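You operate a simulated robot arm through the tools that you are given. There is no shell and no other tool. Be economical: measure what you need, move in short steps, check, and stop when the job is done.

You are at the controls of a simulated robot arm. One attempt, no reset.

Task
Put things in order on the top of the turning-out table. At the end: the green feeler stands where the yellow damp meter stood; the sprocket from the top of the turning-out table is on the white small board; the yellow damp meter stands on top of the blue strap coil; the brown brush stands where the sprocket stood; whatever was shut is shut again. Leave all else as you found it, and nothing knocked over.

The check looks at the end state, three seconds after you hand in, the way a careful person would. Anything else that was tipped, shoved, dropped, spilled or broken makes it a failure.

Robot
A 7-joint arm with a two-finger parallel gripper, fixed in place. Base frame: the origin is at the foot of the arm, x ahead of it, y to its left, z up; the work surface is at about z = 0. Lengths are in m, angles in degrees, forces in N, time in s.
With the tool pointing down near the work surface it reaches from about 0.24 to 0.62 m from the base axis. Its first joint turns from -66.0 to 66.0 degrees. Payload 2.6 kg.
The TCP is the grasp point between the finger pads, 0.03 m short of the fingertips. In the tool frame z runs along the fingers and y along their closing line. The gripper opens to 0.094 m. The fingers are 0.028 m wide and 0.01 m thick; the gripper's body (0.05 by 0.096 m) begins 0.055 m behind the TCP.
Orientation is that of the tool frame in the base frame, as [roll, pitch, yaw] about the fixed x, y, z axes, in that order (R = Rz(yaw) Ry(pitch) Rx(roll)). With the fingers straight down and closing along the base's y, the tool's x points along the base's -x, its y along +y and its z along -z.

Tools
- The arm moves only by the tool arm_command. Its argument "rows" is a list of rows, each an object of numbers (a shift or turn left out is 0, a gripper value left out holds the last): "x", "y", "z": the shift along the tool's x, y, z in m; "wx", "wy", "wz": the turn, a rotation vector about the tool's x, y, z in degrees. In form: [{"x": .., "y": .., "z": .., "wx": .., "wy": .., "wz": ..}, ...]. A call has 1 to 8 rows; each row shifts and turns the commanded pose from where the row before left it, along the tool's axes as they then stand. "grip" is the finger opening in m, from 0 to 0.094, set as the call begins (left out, the last holds). Each row takes 0.2 s and may step no farther than 0.05 m and 8.6 degrees from the row before; otherwise, or with a gripper value out of range, the whole call is refused. A pose out of reach is approached as far as the arm can. The call stops where the force on the tool passes 40 N (or 10 N more than at its start, if that is more) or the arm is blocked; 0.2 s more then pass. The fingers move at their own pace (about 0.072 m/s each) and stop on an object; they squeeze with about 22 N. The grip force told is the motor's: it shows also when the fingers shut on nothing. Time passes only in rows, and 0.2 s behind the last, so rows that do not move let the fingers close. It gives the time, the measured TCP pose, the force on the tool (base axes), the opening and the grip force at its end, in the units of the frame above (readings bear some noise), with the torque about the TCP (base axes, N m) and any sound that the robot's microphone picked up, and new pictures: "pictures" is both (left out), scene, wrist or none.
- Cameras (640 x 400 px; columns grow to the right, rows downward): "scene" is fixed at [0.0506, 0.4486, 0.5602]; the picture's right is [-0.58, -0.82, 0.00], its down [-0.49, 0.35, -0.80] and it looks along [0.65, -0.46, -0.61] (base axes); focal length 265 px, centre (320, 200). "wrist" rides on the gripper at [0.076, 0.014, -0.102] in the tool frame; the picture's right is [-0.18, 0.98, 0.00], its down [-0.75, -0.14, -0.64] and it looks along [-0.63, -0.12, 0.77] (tool axes); focal length 243 px, centre (320, 200).
- probe_pixels(camera, pixels): there is no depth. For up to 12 entries [column, row, z] of the newest picture of that camera ("zoom" is the newest enlarged one), the place [x, y] in the base frame at which the ray of that pixel passes the height z, good to about 0.003 m. The clock stands still meanwhile.
- close_up(camera, box): a new picture of the part [left, top, right, bottom] of that camera's present view, enlarged. The clock stands still meanwhile.
- sign_off(): hands the job in; it is judged then, once.

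Keep the steps short. Do not move on a guess: measure, check each grasp and each placing, and mend mistakes. In all there are 80 turns and 200 pictures (those below and enlarged ones count). Leave the gripper open and the arm clear of the work at the hand-in unless told otherwise, and finish with a single line.

The tools are called after "Emit:" as a command line: name --argument value ..., lists and objects as JSON in quotes. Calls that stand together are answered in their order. arm_command: Moves the arm, as the interface text tells. Its arguments: {"type":"object","properties":{"rows":{"type":"array"},"grip":{"type":"number"},"pictures":{"type":"string","enum":["both","scene","wrist","none"]}},"required":["rows"]} The other tools are called the same way: probe_pixels (camera, pixels) gives the place at which the rays of pixels pass given heights; close_up (camera, box) takes an enlarged picture of a part of a camera's view; sign_off () hands the job in.

At the start:

```text
time_s: 0.0
ee_pos: [0.4109, -0.0073, 0.3517]
ee_rot: [180.0, 0.0, 180.0]
ft_force: [-0.1, 0.2, -0.5]
wrist_torque: [0.03, -0.02, -0.01]
grip_width: 0.0941
finger_force: 0.1
```

scene: 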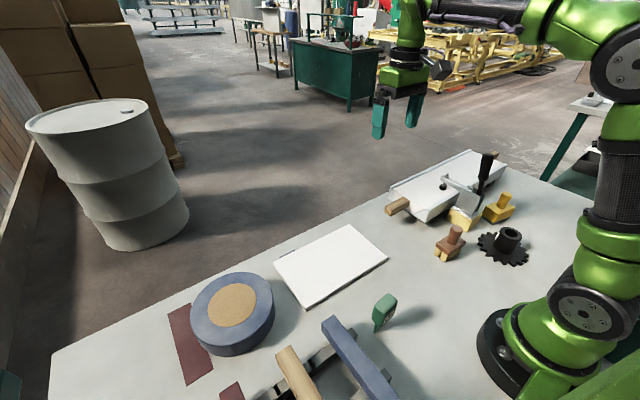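
wrist: 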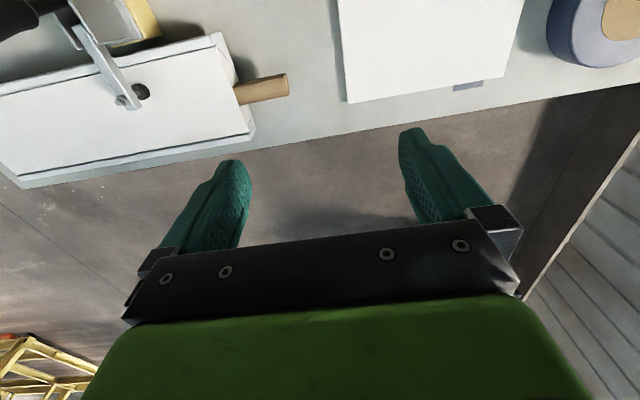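

I see the table with a board, a coil, a green feeler near (385,312), a brown brush near (450,243), yellow items near (460,218) and (498,207), and a sprocket near (505,245). I'll enlarge those parts first.

Emit:
close_up --camera "scene" --box '[380, 140, 540, 280]'

Emit:
close_up --camera "scene" --box '[160, 220, 440, 400]'

```text
2.86 times, centred on (460, 210) of scene
```

zoom: 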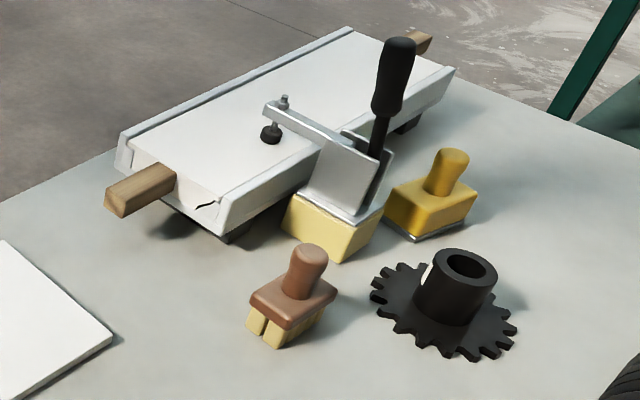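

```text
2.22 times, centred on (300, 310) of scene
```

zoom: 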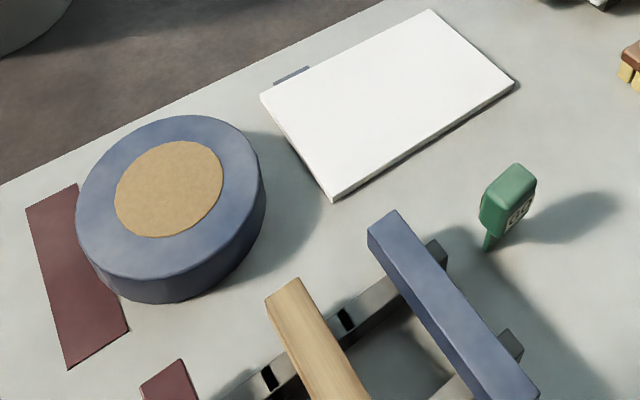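

I'll measure the main items in the scene picture first.

Emit:
probe_pixels --camera "scene" --pixels '[[482.7, 219.8, 0], [493.3, 224.7, 0], [512.5, 211.7, 0], [434.4, 253.8, 0], [445.3, 261.8, 0], [461.8, 251.3, 0], [503.7, 249, 0], [375, 332.5, 0], [231.6, 305.5, 0.05], [230, 356, 0], [349.5, 224.5, 0.01], [305.9, 308.7, 0.01]]'

Emit:
close_up --camera "scene" --box '[345, 275, 425, 345]'

Emit:
close_up --camera "scene" --box '[430, 185, 540, 275]'

```text
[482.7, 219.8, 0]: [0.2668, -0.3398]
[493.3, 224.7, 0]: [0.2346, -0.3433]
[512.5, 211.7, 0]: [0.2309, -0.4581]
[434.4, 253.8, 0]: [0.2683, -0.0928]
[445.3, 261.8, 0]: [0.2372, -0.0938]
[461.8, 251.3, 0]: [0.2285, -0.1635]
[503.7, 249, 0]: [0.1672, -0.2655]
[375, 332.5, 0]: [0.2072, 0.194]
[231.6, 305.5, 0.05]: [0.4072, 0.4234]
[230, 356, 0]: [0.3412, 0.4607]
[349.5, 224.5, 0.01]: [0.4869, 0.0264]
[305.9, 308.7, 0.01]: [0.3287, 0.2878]
```

```text
5.71 times, centred on (385, 310) of scene
```

zoom: 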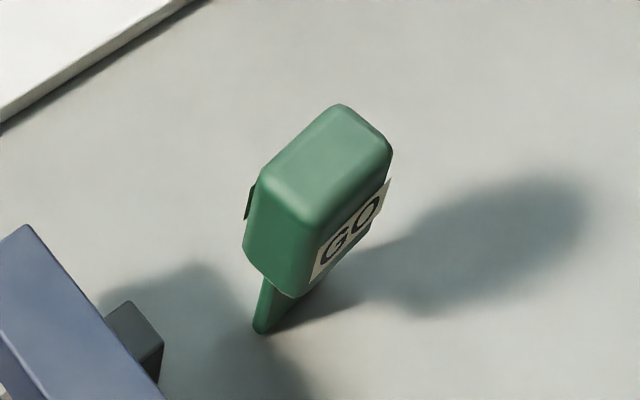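

```text
4.44 times, centred on (485, 230) of scene
```

zoom: 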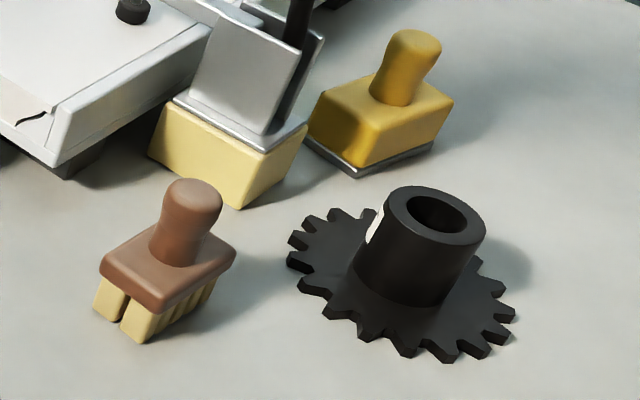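

The layout is clear. I'll move back to about (0.25, 0, 0.35) and turn the wrist camera to look along -y, so I can view the brush, sprocket, clamp and meter. First the shift and part of the turn.

Emit:
arm_command --rows '[{"x": 0.04}, {"x": 0.04}, {"x": 0.04}, {"x": 0.04}, {"wz": 8.5}, {"wz": 8.5}, {"wz": 8.5}, {"wz": 8.5}]' --pictures "none"

Emit:
arm_command --rows '[{"wz": 8}, {"wz": 8}, {"wz": 8}, {"wz": 8}, {"wz": 8}, {"wz": 8}, {"wz": 8}, {}]' --pictures "wrist"

```text
time_s: 1.8
ee_pos: [0.2507, -0.0094, 0.3538]
ee_rot: [-180.0, 0.0, 145.8]
ft_force: [0.2, -0.1, 1.1]
wrist_torque: [0.0, 0.01, -0.02]
grip_width: 0.0938
finger_force: 0.0
```

```text
time_s: 3.6
ee_pos: [0.2497, -0.0069, 0.3522]
ee_rot: [179.9, 0.0, 89.9]
ft_force: [1.0, 0.5, 0.3]
wrist_torque: [0.02, -0.02, -0.02]
grip_width: 0.094
finger_force: 0.0
```

wrist: 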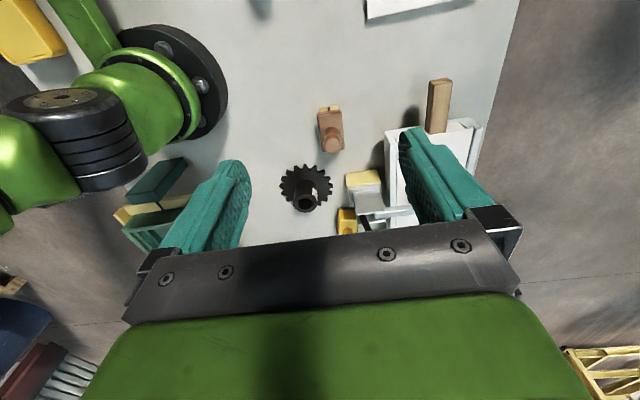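

The wrist view shows the brush, sprocket, clamp and the meter behind the fingers. I'll shift toward the sprocket at the same height for a better view.

Emit:
arm_command --rows '[{"x": -0.045, "y": -0.015}, {"x": -0.045, "y": -0.015}, {"x": -0.045, "y": -0.02}, {"x": -0.045, "y": -0.02}, {"x": -0.04}, {"x": -0.03}, {}]' --pictures "both"

```text
time_s: 5.2
ee_pos: [0.1796, -0.2558, 0.3529]
ee_rot: [180.0, 0.0, 90.0]
ft_force: [0.5, 0.3, -0.2]
wrist_torque: [0.01, -0.01, -0.02]
grip_width: 0.0938
finger_force: 0.1
```

scene: 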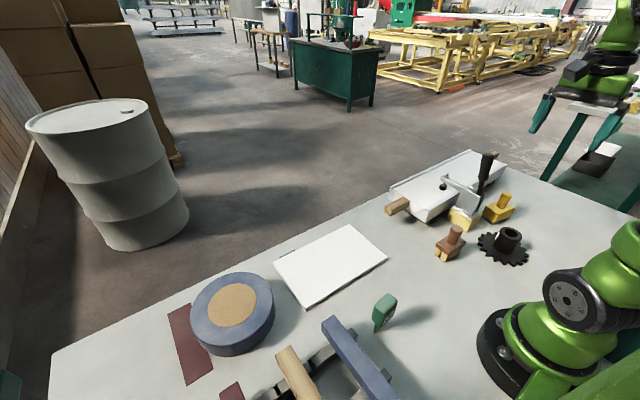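
wrist: 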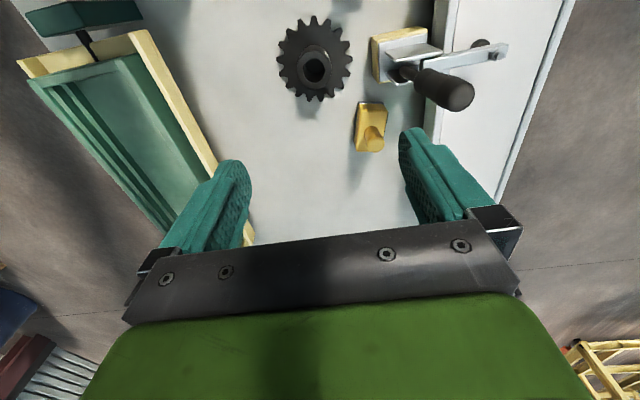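

Now the sprocket and meter are in view. I'll enlarge that part of the wrist picture.

Emit:
close_up --camera "wrist" --box '[240, 0, 480, 160]'

Emit:
close_up --camera "scene" --box '[430, 140, 540, 270]'

```text
2.50 times, centred on (360, 80) of wrist
```

zoom: 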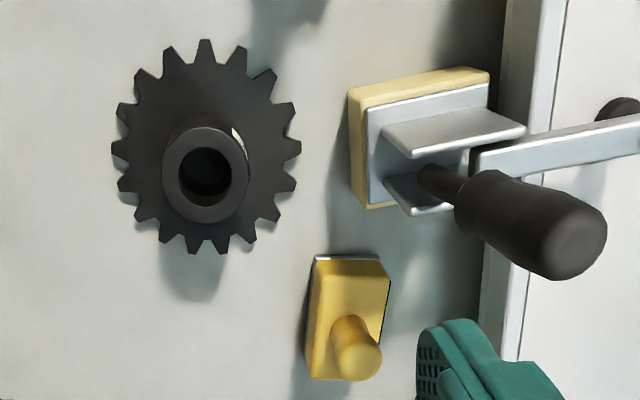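

```text
3.08 times, centred on (485, 205) of scene
```

zoom: 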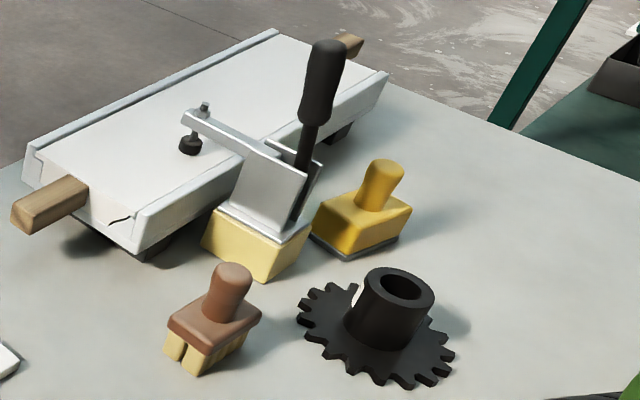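

Emit:
probe_pixels --camera "wrist" --pixels '[[314.4, 58, 0.01], [314.4, 68.8, 0.04], [314.4, 68.8, 0.06], [297, 68.8, 0.05], [332, 68.8, 0.05], [371.5, 139, 0.06], [371.5, 139, 0.08], [374.8, 142, 0.08], [354, 152, 0], [357, 103, 0], [385, 104, 0], [388, 119, 0.03]]'

Emit:
probe_pixels --camera "scene" --pixels '[[511, 233.6, 0.04], [511, 233.6, 0.05], [511, 233.6, 0.06], [505.6, 197, 0.06], [505.6, 197, 0.07], [505.6, 197, 0.08], [505.6, 197, 0.09], [456.5, 227.5, 0.06], [456.5, 227.5, 0.07], [489, 170, 0.15], [489, 155, 0.15], [489, 155, 0.2]]'

```text
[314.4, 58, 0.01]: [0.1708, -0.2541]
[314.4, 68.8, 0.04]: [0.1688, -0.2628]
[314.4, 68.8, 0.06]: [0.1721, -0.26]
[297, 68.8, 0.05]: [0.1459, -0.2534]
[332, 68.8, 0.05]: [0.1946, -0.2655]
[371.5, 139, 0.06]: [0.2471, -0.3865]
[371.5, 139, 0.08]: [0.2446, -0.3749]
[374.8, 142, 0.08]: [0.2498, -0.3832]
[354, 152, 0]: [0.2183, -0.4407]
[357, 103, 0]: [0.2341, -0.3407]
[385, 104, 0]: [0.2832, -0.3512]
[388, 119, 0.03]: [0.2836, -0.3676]
```

```text
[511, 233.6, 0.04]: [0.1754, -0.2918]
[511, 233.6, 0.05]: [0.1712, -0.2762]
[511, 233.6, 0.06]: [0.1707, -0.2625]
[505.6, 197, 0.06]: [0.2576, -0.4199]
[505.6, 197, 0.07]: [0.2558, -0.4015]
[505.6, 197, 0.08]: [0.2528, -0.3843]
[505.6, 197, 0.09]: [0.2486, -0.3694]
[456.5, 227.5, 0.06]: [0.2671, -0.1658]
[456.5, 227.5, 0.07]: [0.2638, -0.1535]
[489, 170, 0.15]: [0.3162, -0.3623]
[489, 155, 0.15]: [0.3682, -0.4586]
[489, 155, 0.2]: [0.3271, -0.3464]
```

Triangulated: hub top about z 0.06 at (0.171, -0.261), 0.05 across. I'll centre over it and descend to z about 0.13, then check.

Emit:
arm_command --rows '[{"x": -0.005, "y": -0.0088}, {"z": 0.045}, {"z": 0.045}, {"z": 0.045}, {"z": 0.045}, {"z": 0.04}, {}]' --pictures "both"

```text
time_s: 6.8
ee_pos: [0.1721, -0.264, 0.1327]
ee_rot: [-179.9, 0.0, 90.0]
ft_force: [0.3, -0.7, 0.1]
wrist_torque: [0.01, -0.02, 0.0]
grip_width: 0.0941
finger_force: 0.0
```

scene: 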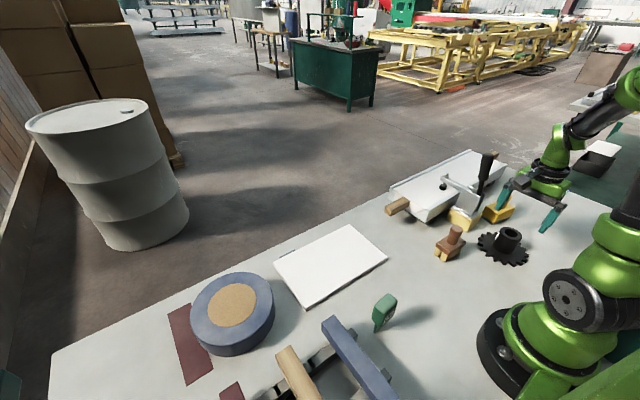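
wrist: 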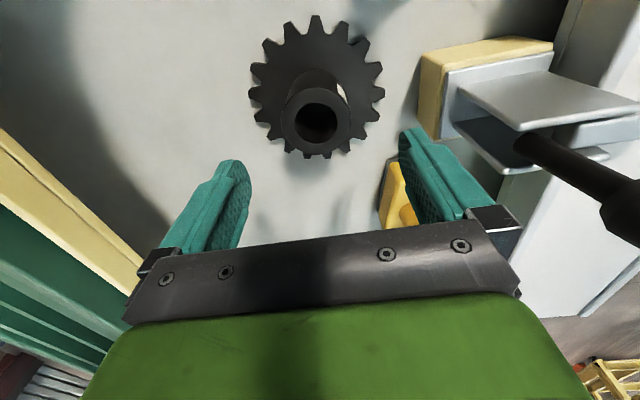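

Emit:
probe_pixels --camera "wrist" --pixels '[[316, 120, 0.06], [281, 120, 0.06], [351, 120, 0.06], [316, 120, 0.055], [316, 87, 0.01]]'

```text
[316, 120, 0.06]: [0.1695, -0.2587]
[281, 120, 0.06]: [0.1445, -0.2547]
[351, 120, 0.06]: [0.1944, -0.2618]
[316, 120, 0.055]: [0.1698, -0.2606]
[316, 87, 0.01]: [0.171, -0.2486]
```

Hub centre reads (0.170, -0.259). I'll correct slightly and lower to z about 0.048, with the tips staying above the tooth plate.

Emit:
arm_command --rows '[{"x": 0.002, "y": -0.001, "z": 0.03}, {"z": 0.03}, {"z": 0.025}, {}]' --pictures "wrist"

```text
time_s: 7.8
ee_pos: [0.17, -0.2633, 0.0483]
ee_rot: [179.9, -0.1, 90.0]
ft_force: [-0.3, 0.0, -0.4]
wrist_torque: [-0.01, -0.02, -0.04]
grip_width: 0.0941
finger_force: 0.1
```

wrist: 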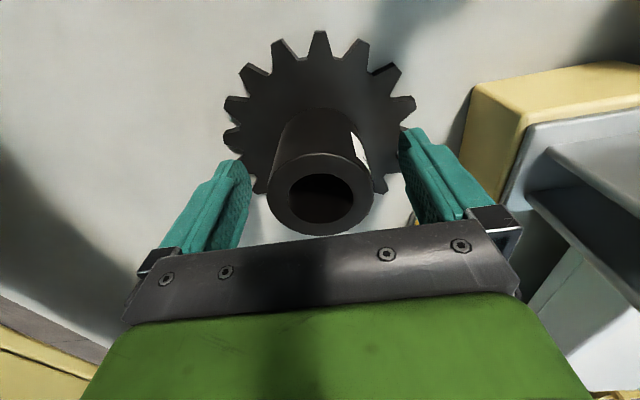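

Emit:
probe_pixels --camera "wrist" --pixels '[[320, 194, 0.06], [268, 194, 0.06], [374, 194, 0.06], [320, 194, 0.065], [318, 125, 0.015]]'

```text
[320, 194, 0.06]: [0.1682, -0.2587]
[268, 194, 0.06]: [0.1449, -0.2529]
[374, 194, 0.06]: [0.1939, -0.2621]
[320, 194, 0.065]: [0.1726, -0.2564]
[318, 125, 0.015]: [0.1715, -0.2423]
```

Hub y is about -0.258, so I'll shift 4 mm along +y and close.

Emit:
arm_command --rows '[{"x": 0.004}, {}]' --pictures "none"

Emit:
arm_command --rows '[{}, {}, {}, {}]' --grip 0.03 --pictures "wrist"

```text
time_s: 8.4
ee_pos: [0.1702, -0.2564, 0.0483]
ee_rot: [-180.0, 0.1, 90.0]
ft_force: [0.5, 0.1, 0.4]
wrist_torque: [0.04, 0.01, -0.02]
grip_width: 0.0941
finger_force: 0.1
```

```text
time_s: 9.4
ee_pos: [0.1706, -0.2567, 0.0478]
ee_rot: [180.0, 0.1, 90.0]
ft_force: [1.2, 0.4, 2.6]
wrist_torque: [0.04, 0.14, -0.07]
grip_width: 0.0557
finger_force: 22.3
```

wrist: 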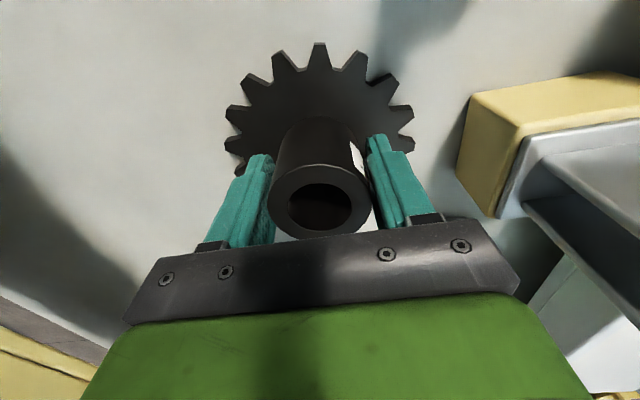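

Held at 0.056 m with 22 N. I'll lift straight up and watch.

Emit:
arm_command --rows '[{"z": -0.02}, {"z": -0.04}, {"z": -0.04}, {"z": -0.04}, {"z": -0.04}, {}]' --pictures "both"

```text
time_s: 10.8
ee_pos: [0.1731, -0.2541, 0.2282]
ee_rot: [-179.9, 0.0, 90.0]
ft_force: [1.0, 0.2, -4.4]
wrist_torque: [0.0, -0.01, -0.03]
grip_width: 0.0546
finger_force: 22.5
```

scene: 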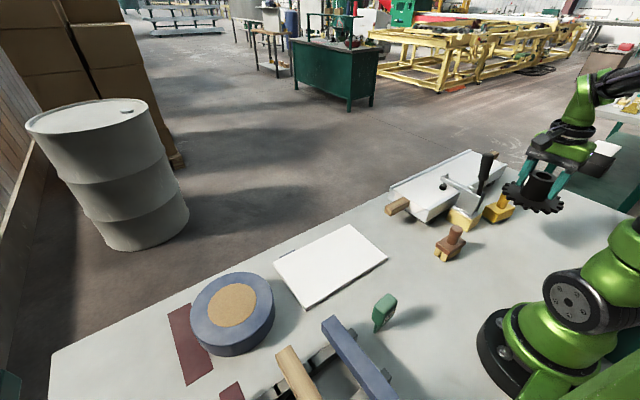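
wrist: 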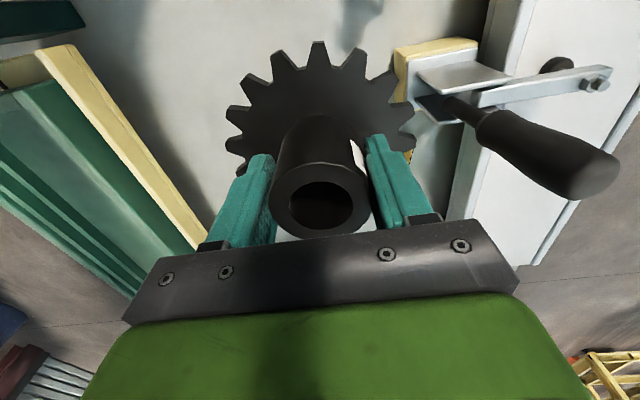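

It's lifted clean (about 0.45 kg). I'll carry it diagonally at this height toward the board and measure the board corners.

Emit:
arm_command --rows '[{"x": 0.04, "y": 0.026}, {"x": 0.04, "y": 0.026}, {"x": 0.04, "y": 0.026}, {"x": 0.04, "y": 0.026}, {"x": 0.04, "y": 0.026}, {}]' --pictures "none"

Emit:
arm_command --rows '[{"wz": -8.5}, {"wz": -8.5}, {"wz": -8.5}, {"wz": -8.5}, {"wz": -8.5}, {"wz": -8.5}, {"wz": -8.5}, {}]' --pictures "both"

Emit:
probe_pixels --camera "scene" --pixels '[[273.9, 263.6, 0.01], [349.5, 224.5, 0.01], [387.8, 258.3, 0.01], [305.9, 308.7, 0.01]]'

```text
time_s: 12.2
ee_pos: [0.3034, -0.057, 0.2283]
ee_rot: [180.0, 0.0, 90.0]
ft_force: [0.1, -1.3, -4.8]
wrist_torque: [0.03, 0.03, -0.03]
grip_width: 0.0547
finger_force: 22.4
```

```text
time_s: 14.0
ee_pos: [0.2999, -0.0564, 0.2269]
ee_rot: [179.9, 0.1, 149.6]
ft_force: [-0.2, -0.5, -5.5]
wrist_torque: [0.01, 0.01, -0.01]
grip_width: 0.0549
finger_force: 22.1
```

scene: 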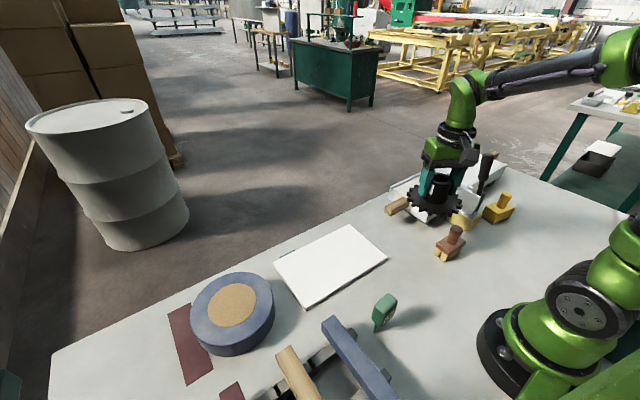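
wrist: 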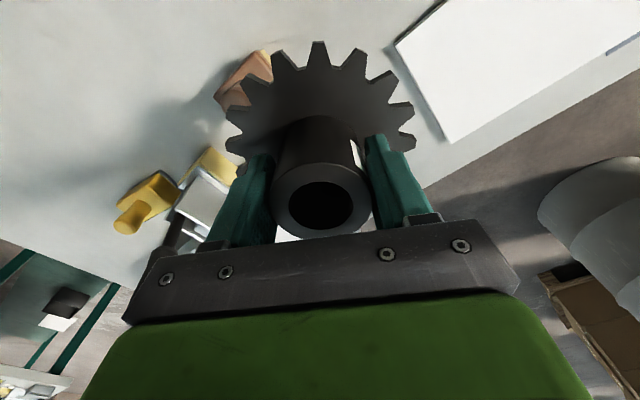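

```text
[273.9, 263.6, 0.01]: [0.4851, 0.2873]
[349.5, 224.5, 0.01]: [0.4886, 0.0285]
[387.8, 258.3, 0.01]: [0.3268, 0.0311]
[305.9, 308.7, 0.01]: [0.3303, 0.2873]
```

The board is 0.16 x 0.26 m, centred at (0.408, 0.158). I'll carry the sprocket there.

Emit:
arm_command --rows '[{"x": 0.0032, "y": 0.048}, {"x": 0.0032, "y": 0.048}, {"x": 0.0032, "y": 0.048}, {"x": 0.0032, "y": 0.048}, {"x": 0.0032, "y": 0.048}, {"z": 0.05}, {"z": 0.05}, {}]' --pictures "both"

```text
time_s: 15.8
ee_pos: [0.4083, 0.1586, 0.127]
ee_rot: [179.9, 0.1, 149.4]
ft_force: [0.2, 0.3, -3.8]
wrist_torque: [0.01, 0.0, -0.01]
grip_width: 0.0545
finger_force: 22.1
```

scene: 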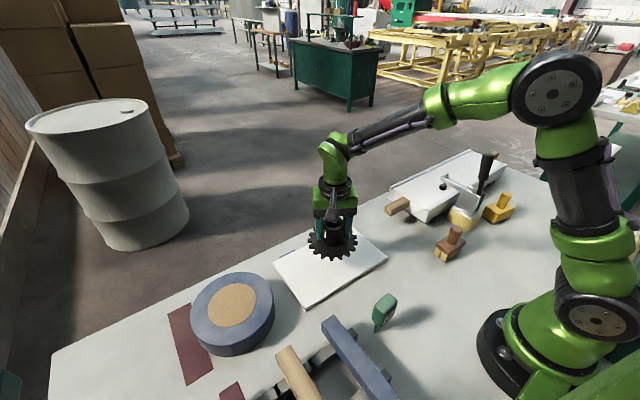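
wrist: 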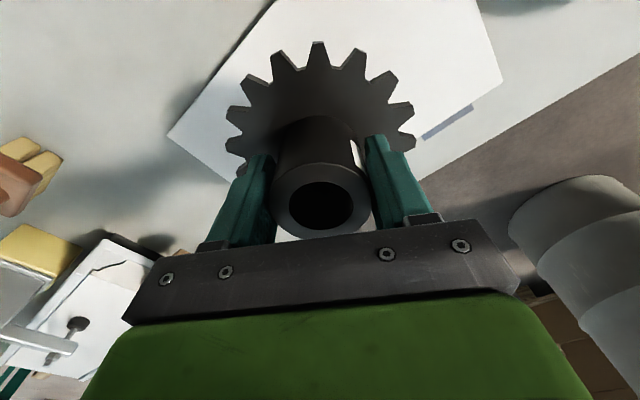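

Centred over the board. I'll lower to about z 0.07, then in small steps watching for contact.

Emit:
arm_command --rows '[{"z": 0.03}, {"z": 0.025}, {"z": 0.004}, {}]' --pictures "scene"

Emit:
close_up --camera "scene" --box '[260, 200, 400, 310]'

```text
time_s: 16.8
ee_pos: [0.4075, 0.1592, 0.0679]
ee_rot: [-180.0, -0.1, 149.4]
ft_force: [1.0, 0.1, -4.8]
wrist_torque: [0.02, 0.02, -0.01]
grip_width: 0.0545
finger_force: 22.2
```

scene: 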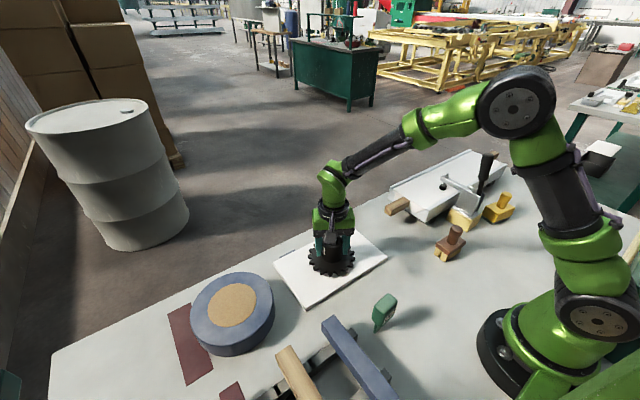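

```text
3.64 times, centred on (330, 255) of scene
```

zoom: 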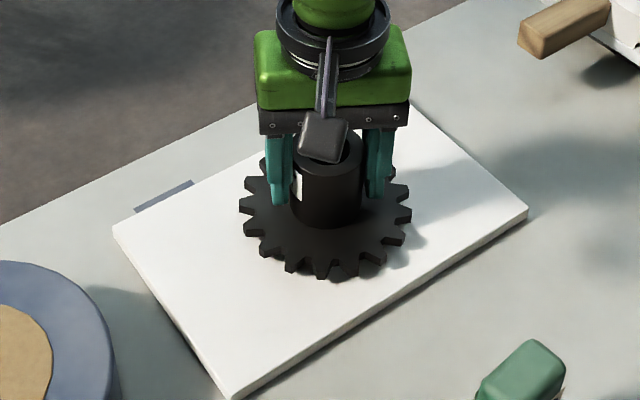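

Emit:
arm_command --rows '[{"z": 0.003}, {"z": 0.002}, {}]' --pictures "none"

Emit:
arm_command --rows '[{"z": 0.002}, {}]' --pictures "none"

Emit:
arm_command --rows '[{"z": 0.002}, {}]' --pictures "none"

```text
time_s: 17.6
ee_pos: [0.4074, 0.1593, 0.064]
ee_rot: [179.9, -0.1, 149.5]
ft_force: [0.7, -0.4, -3.9]
wrist_torque: [-0.04, 0.0, 0.0]
grip_width: 0.0543
finger_force: 22.1
```

```text
time_s: 18.2
ee_pos: [0.4083, 0.1597, 0.0607]
ee_rot: [179.9, 0.0, 149.4]
ft_force: [-0.4, -0.6, -4.7]
wrist_torque: [0.04, 0.01, 0.01]
grip_width: 0.0545
finger_force: 22.1
```

```text
time_s: 18.8
ee_pos: [0.409, 0.1595, 0.0601]
ee_rot: [179.9, 0.0, 149.4]
ft_force: [-5.7, -2.6, 13.6]
wrist_torque: [-0.38, 0.39, 0.04]
grip_width: 0.0545
finger_force: 21.9
```

Contact at z 0.060, with upward force showing. I'll open and rise straight up.

Emit:
arm_command --rows '[{}, {}, {}, {"z": -0.02}, {"z": -0.04}, {"z": -0.04}, {"z": -0.04}, {}]' --grip 0.094 --pictures "both"

```text
time_s: 20.6
ee_pos: [0.4074, 0.1601, 0.2005]
ee_rot: [180.0, 0.0, 149.5]
ft_force: [-0.4, -0.7, 0.4]
wrist_torque: [0.02, 0.02, 0.0]
grip_width: 0.094
finger_force: 0.1
```

scene: 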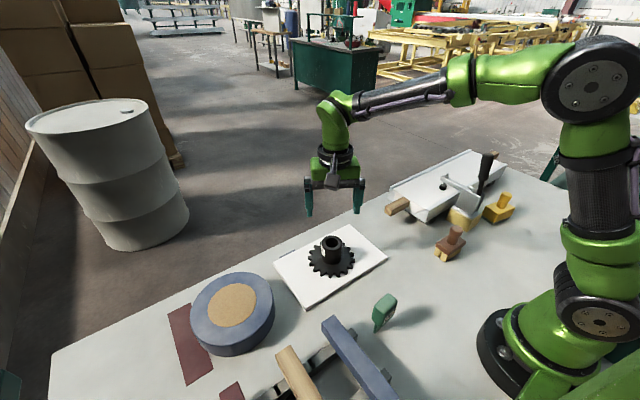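
wrist: 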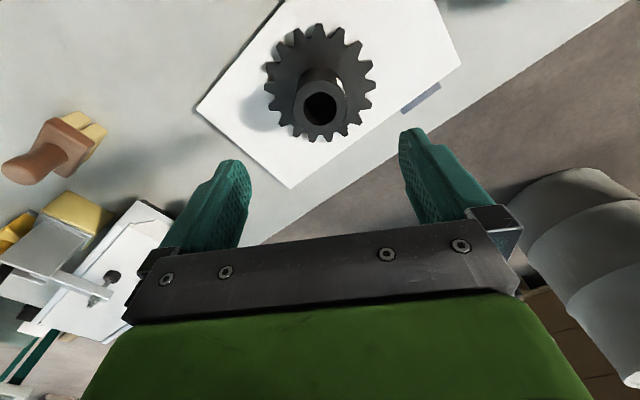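

Sprocket sits flat on the board. Next is the brush: I'll travel to above it at about z 0.25, then turn to yaw 90.

Emit:
arm_command --rows '[{"x": 0.0023, "y": -0.0478, "z": -0.025}, {"x": 0.0023, "y": -0.0478, "z": -0.025}, {"x": 0.0023, "y": -0.0478}, {"x": 0.0023, "y": -0.0478}, {"x": 0.0023, "y": -0.0478}, {"x": 0.0023, "y": -0.0478}, {}]' --pictures "none"

Emit:
arm_command --rows '[{"wz": 8.5}, {"wz": 8.5}, {"wz": 8.5}, {"wz": 8.5}, {"wz": 8.5}, {"wz": 8.5}, {"wz": 8.5}, {}]' --pictures "wrist"

```text
refused: row 1 steps farther than a row can; nothing moved
```

```text
time_s: 22.4
ee_pos: [0.4099, 0.1594, 0.1992]
ee_rot: [180.0, 0.0, 89.9]
ft_force: [-0.4, -0.6, -0.1]
wrist_torque: [-0.03, 0.02, 0.0]
grip_width: 0.0942
finger_force: 0.0
```

wrist: 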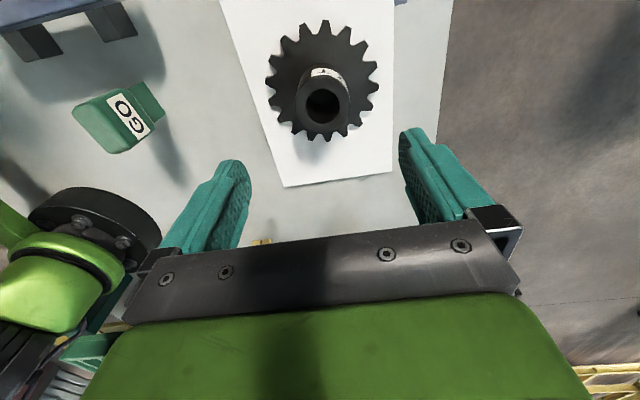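

The first row was too long, so only the turn was carried out; that's harmless. The tool is now at yaw 90 and the feeler's "GO" head is visible at left. I'll travel to above the brush.

Emit:
arm_command --rows '[{"x": -0.037, "y": -0.0226, "z": -0.007}, {"x": -0.037, "y": -0.0226, "z": -0.007}, {"x": -0.037, "y": -0.0226, "z": -0.007}, {"x": -0.037, "y": -0.0226, "z": -0.007}, {"x": -0.037, "y": -0.0226}, {"x": -0.037, "y": -0.0226}, {"x": -0.037, "y": -0.0226}, {}]' --pictures "wrist"

Emit:
close_up --camera "wrist" --box '[220, 0, 460, 160]'

```text
time_s: 24.2
ee_pos: [0.2486, -0.101, 0.2282]
ee_rot: [180.0, 0.0, 90.0]
ft_force: [0.1, 0.7, 0.3]
wrist_torque: [0.02, 0.0, 0.03]
grip_width: 0.0942
finger_force: 0.1
```

wrist: 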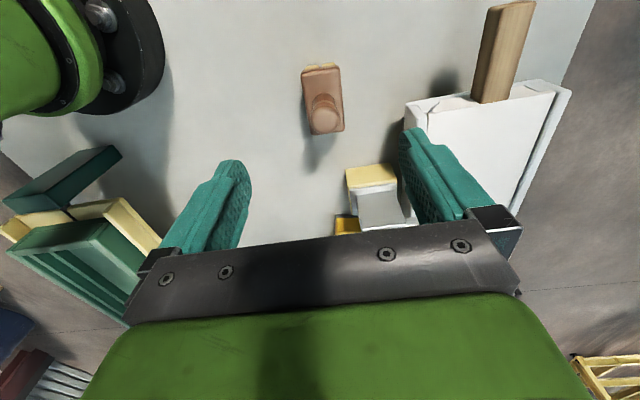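

```text
2.50 times, centred on (340, 80) of wrist
```

zoom: 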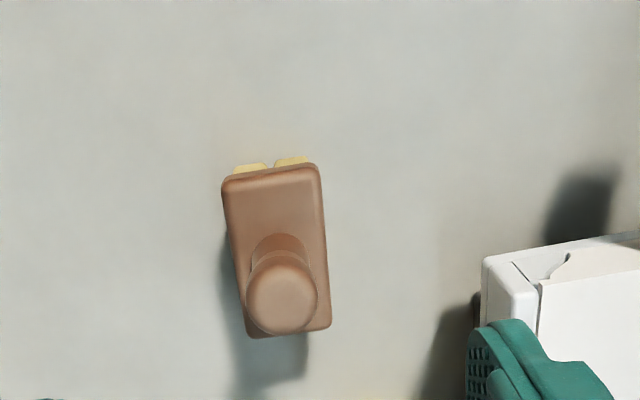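

Emit:
probe_pixels --camera "zoom" --pixels '[[282, 298, 0.06], [282, 298, 0.07], [282, 298, 0.08], [247, 298, 0.07], [317, 298, 0.07], [222, 180, 0.035], [318, 165, 0.035], [330, 328, 0.035], [250, 337, 0.035], [278, 240, 0.035]]'

Emit:
probe_pixels --camera "scene" --pixels '[[456.5, 228, 0.07], [456.5, 228, 0.08], [456.5, 228, 0.09], [460, 236, 0.035], [456, 253, 0.0]]'

```text
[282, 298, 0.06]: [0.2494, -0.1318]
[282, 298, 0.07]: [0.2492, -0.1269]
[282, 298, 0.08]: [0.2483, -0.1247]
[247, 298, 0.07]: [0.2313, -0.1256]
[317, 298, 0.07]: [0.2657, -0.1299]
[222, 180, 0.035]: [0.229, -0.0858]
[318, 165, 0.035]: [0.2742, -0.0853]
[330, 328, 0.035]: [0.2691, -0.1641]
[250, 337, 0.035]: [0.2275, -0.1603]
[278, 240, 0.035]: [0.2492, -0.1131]
```

```text
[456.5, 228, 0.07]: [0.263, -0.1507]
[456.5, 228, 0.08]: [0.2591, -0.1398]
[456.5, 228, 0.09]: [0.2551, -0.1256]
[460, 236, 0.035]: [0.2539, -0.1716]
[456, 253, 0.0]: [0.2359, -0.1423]
```

Handle top is about z 0.09 at (0.249, -0.124). I'll centre over it and go down to z 0.13.

Emit:
arm_command --rows '[{"x": -0.023}, {"z": 0.04}, {"z": 0.04}, {"z": 0.018}, {}]' --pictures "both"

Emit:
close_up --camera "scene" --box '[410, 170, 530, 270]'

```text
time_s: 25.4
ee_pos: [0.2496, -0.1239, 0.1292]
ee_rot: [180.0, 0.1, 89.9]
ft_force: [-0.7, -0.1, -0.3]
wrist_torque: [0.02, -0.03, 0.0]
grip_width: 0.0938
finger_force: 0.1
```

scene: 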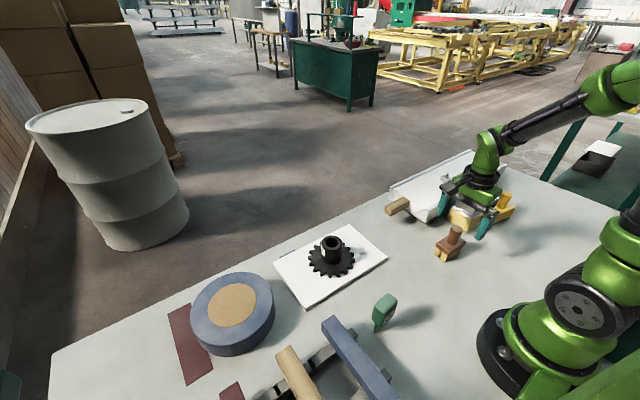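
wrist: 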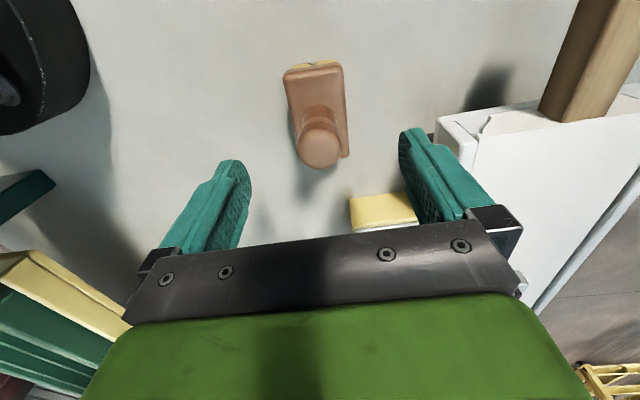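

```text
4.00 times, centred on (470, 220) of scene
```

zoom: 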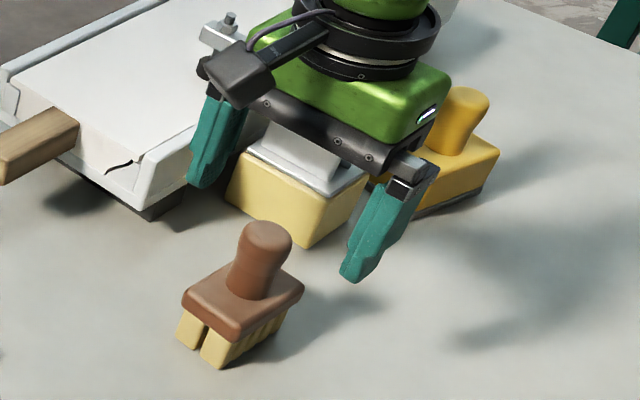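

Emit:
probe_pixels --camera "wrist" --pixels '[[320, 150, 0.08], [320, 150, 0.09], [299, 150, 0.08], [341, 150, 0.08], [284, 78, 0.04], [340, 70, 0.04], [348, 157, 0.04], [296, 150, 0.04], [348, 157, 0.03], [284, 78, 0.03]]'

Emit:
probe_pixels --camera "scene" --pixels '[[456.5, 228.5, 0.08], [436, 244, 0.03], [436, 244, 0.04], [447.5, 254, 0.03], [447.5, 254, 0.04]]'

```text
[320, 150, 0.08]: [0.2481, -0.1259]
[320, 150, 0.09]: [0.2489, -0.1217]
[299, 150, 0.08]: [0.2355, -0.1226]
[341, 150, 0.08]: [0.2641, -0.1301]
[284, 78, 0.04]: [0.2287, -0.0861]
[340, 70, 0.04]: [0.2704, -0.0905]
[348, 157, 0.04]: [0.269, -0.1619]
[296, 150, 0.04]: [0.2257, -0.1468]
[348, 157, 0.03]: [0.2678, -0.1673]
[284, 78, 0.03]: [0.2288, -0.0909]
```

```text
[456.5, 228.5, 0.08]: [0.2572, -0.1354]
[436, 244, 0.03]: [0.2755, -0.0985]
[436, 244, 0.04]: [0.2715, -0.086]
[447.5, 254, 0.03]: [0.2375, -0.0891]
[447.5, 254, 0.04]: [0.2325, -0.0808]
```

Block top is about z 0.04 and the handle top about 0.085. I'll lower to z 0.077 and close on the handle.

Emit:
arm_command --rows '[{"z": 0.03}, {"z": 0.022}, {}]' --pictures "wrist"

Emit:
arm_command --rows '[{}, {}, {}, {}]' --grip 0.01 --pictures "both"

```text
time_s: 26.2
ee_pos: [0.2506, -0.1205, 0.0774]
ee_rot: [-180.0, 0.0, 90.0]
ft_force: [-0.8, -0.6, 0.3]
wrist_torque: [0.0, -0.01, -0.02]
grip_width: 0.094
finger_force: 0.2
```

wrist: 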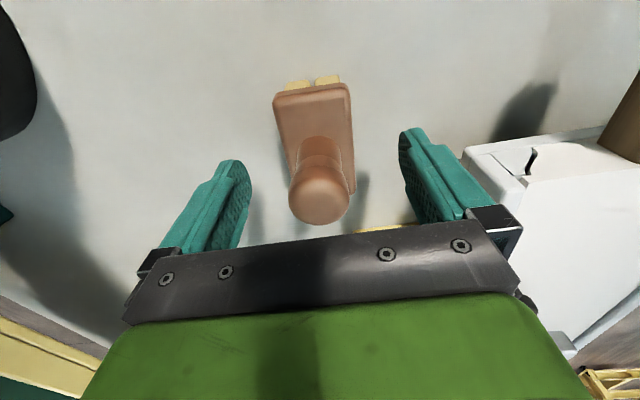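

```text
time_s: 27.2
ee_pos: [0.2501, -0.1232, 0.0782]
ee_rot: [-179.9, 0.0, 90.1]
ft_force: [-0.5, -0.4, 0.1]
wrist_torque: [0.06, 0.05, 0.03]
grip_width: 0.0268
finger_force: 22.0
```

scene: 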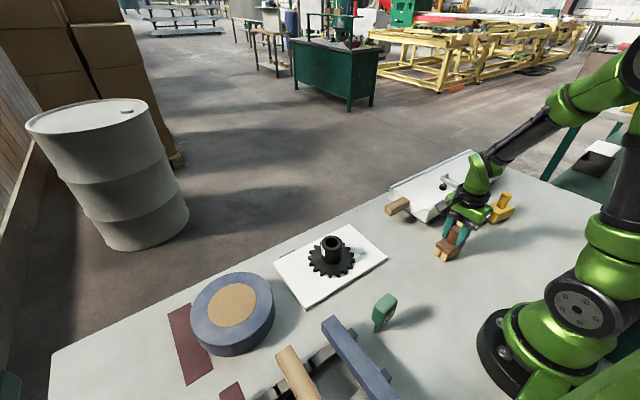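
wrist: 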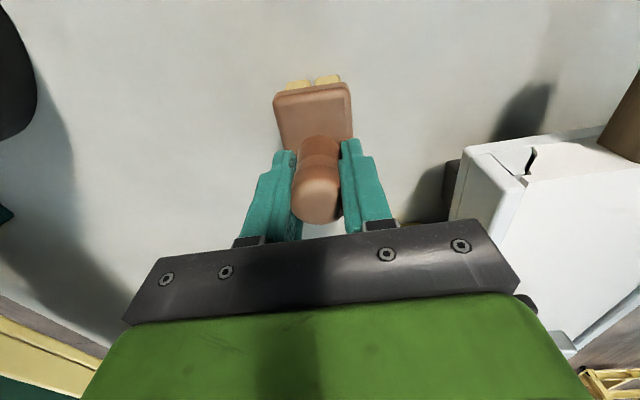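

Handle held at 0.027 m. I'll lift 0.09 and carry to the sprocket's old place at (0.1705, -0.257).

Emit:
arm_command --rows '[{"z": -0.02}, {"z": -0.035}, {"z": -0.035}, {"x": -0.0333, "y": -0.0197}, {"x": -0.0333, "y": -0.0197}, {"x": -0.0333, "y": -0.0197}, {"x": -0.0333, "y": -0.0197}, {}]' --pictures "both"

```text
time_s: 29.0
ee_pos: [0.1712, -0.2566, 0.1677]
ee_rot: [-180.0, 0.0, 90.0]
ft_force: [0.5, 0.1, -1.8]
wrist_torque: [0.0, 0.02, -0.01]
grip_width: 0.0268
finger_force: 22.2
```

scene: 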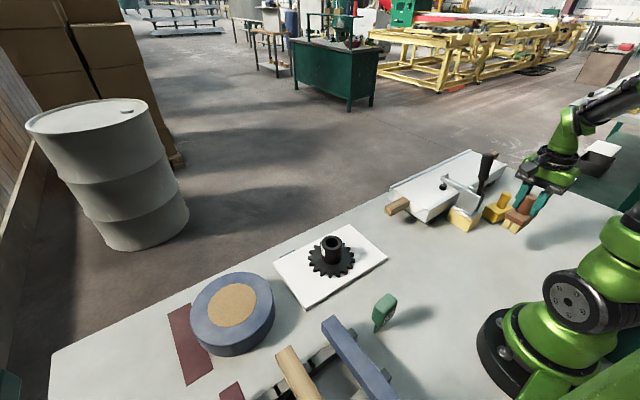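
wrist: 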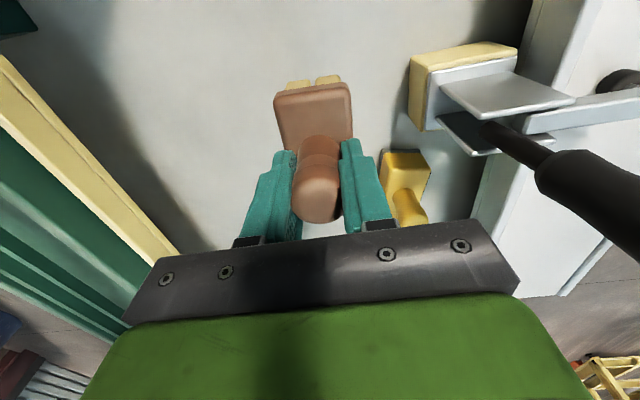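

Over the place. I'll lower to about z 0.081, then in fine steps.

Emit:
arm_command --rows '[{"z": 0.035}, {"z": 0.035}, {"z": 0.015}, {}]' --pictures "none"

Emit:
arm_command --rows '[{"z": 0.0025}, {}]' --pictures "none"

Emit:
arm_command --rows '[{"z": 0.002}, {}]' --pictures "both"

```text
time_s: 30.0
ee_pos: [0.1715, -0.2576, 0.0827]
ee_rot: [-179.9, 0.1, 90.1]
ft_force: [0.7, 0.2, -1.7]
wrist_torque: [0.01, -0.02, -0.02]
grip_width: 0.0268
finger_force: 21.9
```

```text
time_s: 30.6
ee_pos: [0.1716, -0.2562, 0.0799]
ee_rot: [180.0, 0.0, 90.0]
ft_force: [0.6, 0.8, -2.1]
wrist_torque: [-0.01, -0.01, -0.01]
grip_width: 0.0269
finger_force: 22.2
```

```text
time_s: 31.2
ee_pos: [0.1719, -0.2581, 0.0785]
ee_rot: [-180.0, 0.0, 90.0]
ft_force: [-2.7, 6.4, 21.5]
wrist_torque: [0.11, 0.38, -0.01]
grip_width: 0.027
finger_force: 21.9
```

scene: 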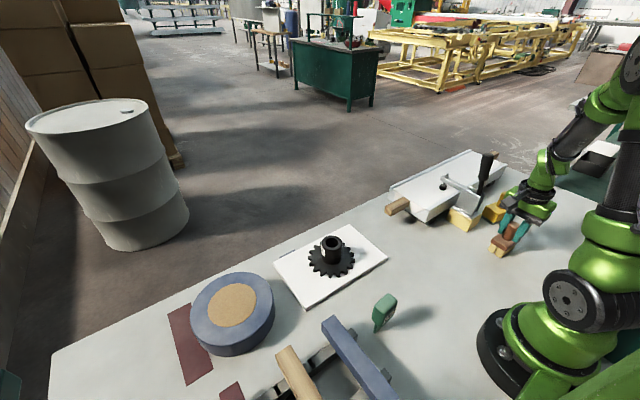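
wrist: 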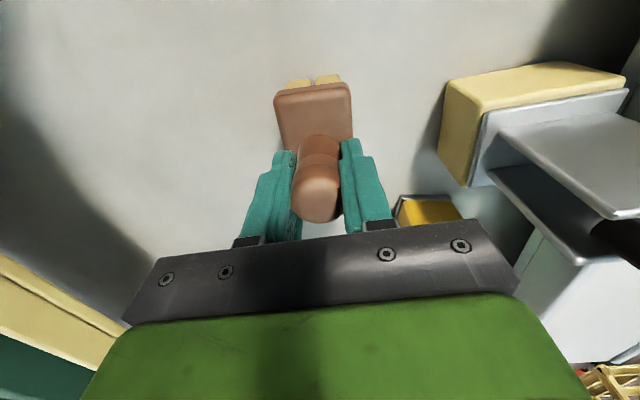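

The brush is on the table. I'll open and rise.

Emit:
arm_command --rows '[{}, {}, {}, {"z": -0.03}, {"z": -0.045}, {"z": -0.045}, {"z": -0.045}, {}]' --grip 0.094 --pictures "both"

Emit:
close_up --camera "wrist" --box '[240, 0, 480, 180]'

```text
time_s: 33.0
ee_pos: [0.1716, -0.2564, 0.2454]
ee_rot: [-179.9, 0.0, 90.0]
ft_force: [-0.4, 0.0, -0.3]
wrist_torque: [-0.02, -0.02, -0.01]
grip_width: 0.094
finger_force: 0.0
```

scene: 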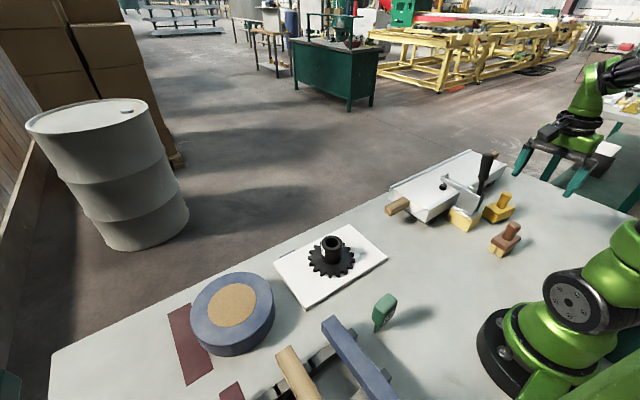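
wrist: 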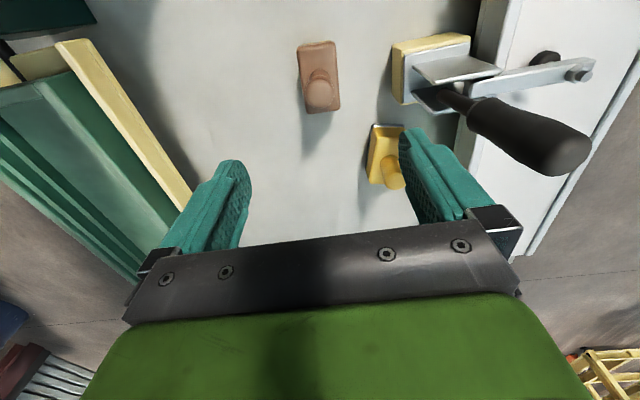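

```text
2.22 times, centred on (360, 90) of wrist
```

zoom: 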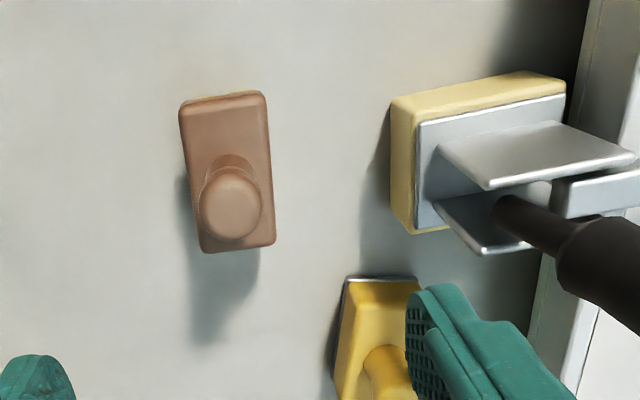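

Brush stands at the sprocket's old place. Next is the meter, but the clamp lever is close to it, so I'll locate the lever tip in both views.

Emit:
probe_pixels --camera "wrist" --pixels '[[565, 152, 0.18], [565, 152, 0.2], [565, 152, 0.22], [470, 112, 0.1], [470, 112, 0.13], [580, 72, 0.08], [392, 174, 0.07], [392, 174, 0.08], [372, 125, 0], [402, 125, 0.0], [366, 178, 0.0], [392, 160, 0.04]]'

Emit:
probe_pixels --camera "scene" --pixels '[[489, 155, 0.18], [489, 155, 0.19], [489, 155, 0.21], [489, 155, 0.22], [482, 188, 0.1], [482, 188, 0.12], [505.6, 197, 0.075]]'

Emit:
close_up --camera "scene" --box '[440, 140, 540, 265]'

```text
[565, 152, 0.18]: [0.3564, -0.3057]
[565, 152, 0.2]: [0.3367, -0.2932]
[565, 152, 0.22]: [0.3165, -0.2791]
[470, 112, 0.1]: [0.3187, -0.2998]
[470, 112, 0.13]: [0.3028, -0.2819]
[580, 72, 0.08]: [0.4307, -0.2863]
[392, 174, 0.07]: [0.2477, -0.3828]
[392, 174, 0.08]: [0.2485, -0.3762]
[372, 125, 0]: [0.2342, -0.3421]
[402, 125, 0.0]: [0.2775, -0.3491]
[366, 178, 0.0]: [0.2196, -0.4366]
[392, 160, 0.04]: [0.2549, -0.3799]
```

```text
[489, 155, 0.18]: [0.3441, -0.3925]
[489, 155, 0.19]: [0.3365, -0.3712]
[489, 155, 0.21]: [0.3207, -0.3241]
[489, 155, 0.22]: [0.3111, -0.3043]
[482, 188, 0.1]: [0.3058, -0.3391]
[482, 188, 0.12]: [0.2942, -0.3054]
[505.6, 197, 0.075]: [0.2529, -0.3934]
```

```text
3.20 times, centred on (490, 202) of scene
```

zoom: 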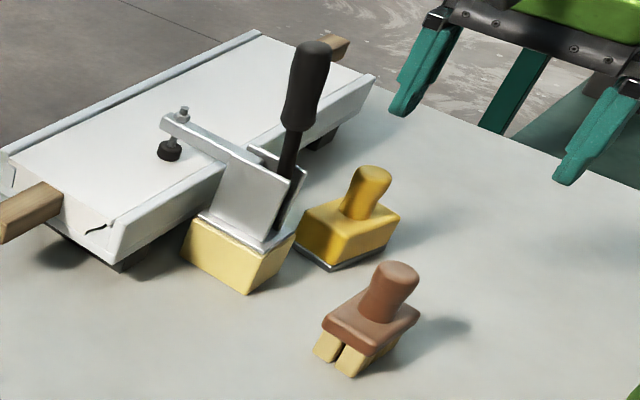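

The lever stands almost vertically at about (0.31, -0.29), top z 0.23. I'll approach with yaw 180, so the camera points away from the lever and the fingers close along y. First I raise a little and turn.

Emit:
arm_command --rows '[{"z": -0.04}, {"wz": -8.5}, {"wz": -8.5}, {"wz": -8.5}, {"wz": -8.5}, {"wz": -8.5}, {"wz": -8.5}, {"wz": -8.5}]' --pictures "none"

Emit:
arm_command --rows '[{"wz": -8}, {"wz": -8}, {"wz": -8}, {"wz": -6.5}, {}]' --pictures "none"

Emit:
arm_command --rows '[{"x": -0.02, "y": -0.032}, {"x": -0.02, "y": -0.032}, {"x": -0.02, "y": -0.031}, {"x": -0.02, "y": -0.031}, {}]' --grip 0.07 --pictures "both"

```text
time_s: 34.8
ee_pos: [0.1718, -0.2574, 0.2813]
ee_rot: [-180.0, -0.1, 149.6]
ft_force: [0.5, -0.3, 0.4]
wrist_torque: [-0.03, 0.0, 0.01]
grip_width: 0.0942
finger_force: 0.1
```

```text
time_s: 36.0
ee_pos: [0.1711, -0.2561, 0.2824]
ee_rot: [-180.0, 0.0, -179.9]
ft_force: [0.6, 0.5, -0.1]
wrist_torque: [-0.04, -0.02, 0.02]
grip_width: 0.0942
finger_force: 0.1
```

```text
time_s: 37.2
ee_pos: [0.252, -0.3821, 0.2828]
ee_rot: [-179.9, 0.0, -180.0]
ft_force: [0.2, 0.4, 0.2]
wrist_torque: [0.0, 0.0, -0.02]
grip_width: 0.0698
finger_force: 0.0
```

scene: 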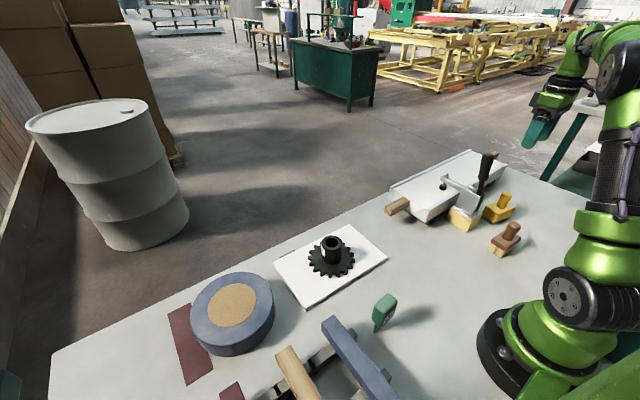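
wrist: 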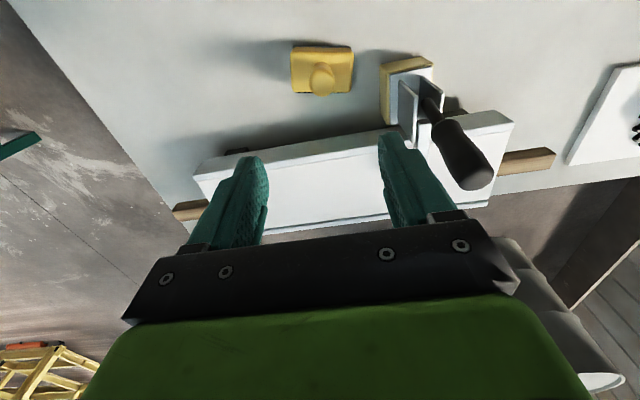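

Emit:
close_up --camera "wrist" --box '[260, 20, 500, 190]'

Emit:
probe_pixels --camera "wrist" --pixels '[[470, 172, 0.22], [470, 172, 0.23], [428, 100, 0.12], [322, 80, 0.08], [322, 80, 0.075], [293, 48, 0.03], [352, 45, 0.03], [354, 92, 0.0], [293, 94, 0.0], [385, 123, 0.0]]'

```text
2.35 times, centred on (380, 105) of wrist
```

zoom: 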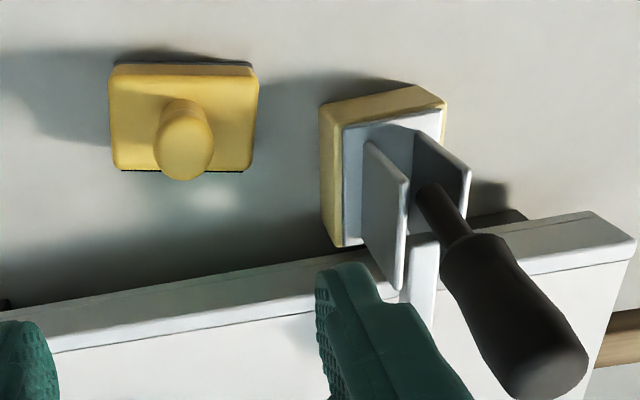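

```text
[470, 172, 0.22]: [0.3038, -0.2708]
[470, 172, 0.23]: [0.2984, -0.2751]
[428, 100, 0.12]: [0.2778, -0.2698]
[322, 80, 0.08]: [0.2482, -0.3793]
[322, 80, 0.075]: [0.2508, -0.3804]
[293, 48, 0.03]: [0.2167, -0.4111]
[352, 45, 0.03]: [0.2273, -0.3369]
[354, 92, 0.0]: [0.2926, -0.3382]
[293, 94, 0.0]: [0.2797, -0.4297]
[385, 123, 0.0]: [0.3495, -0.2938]
```

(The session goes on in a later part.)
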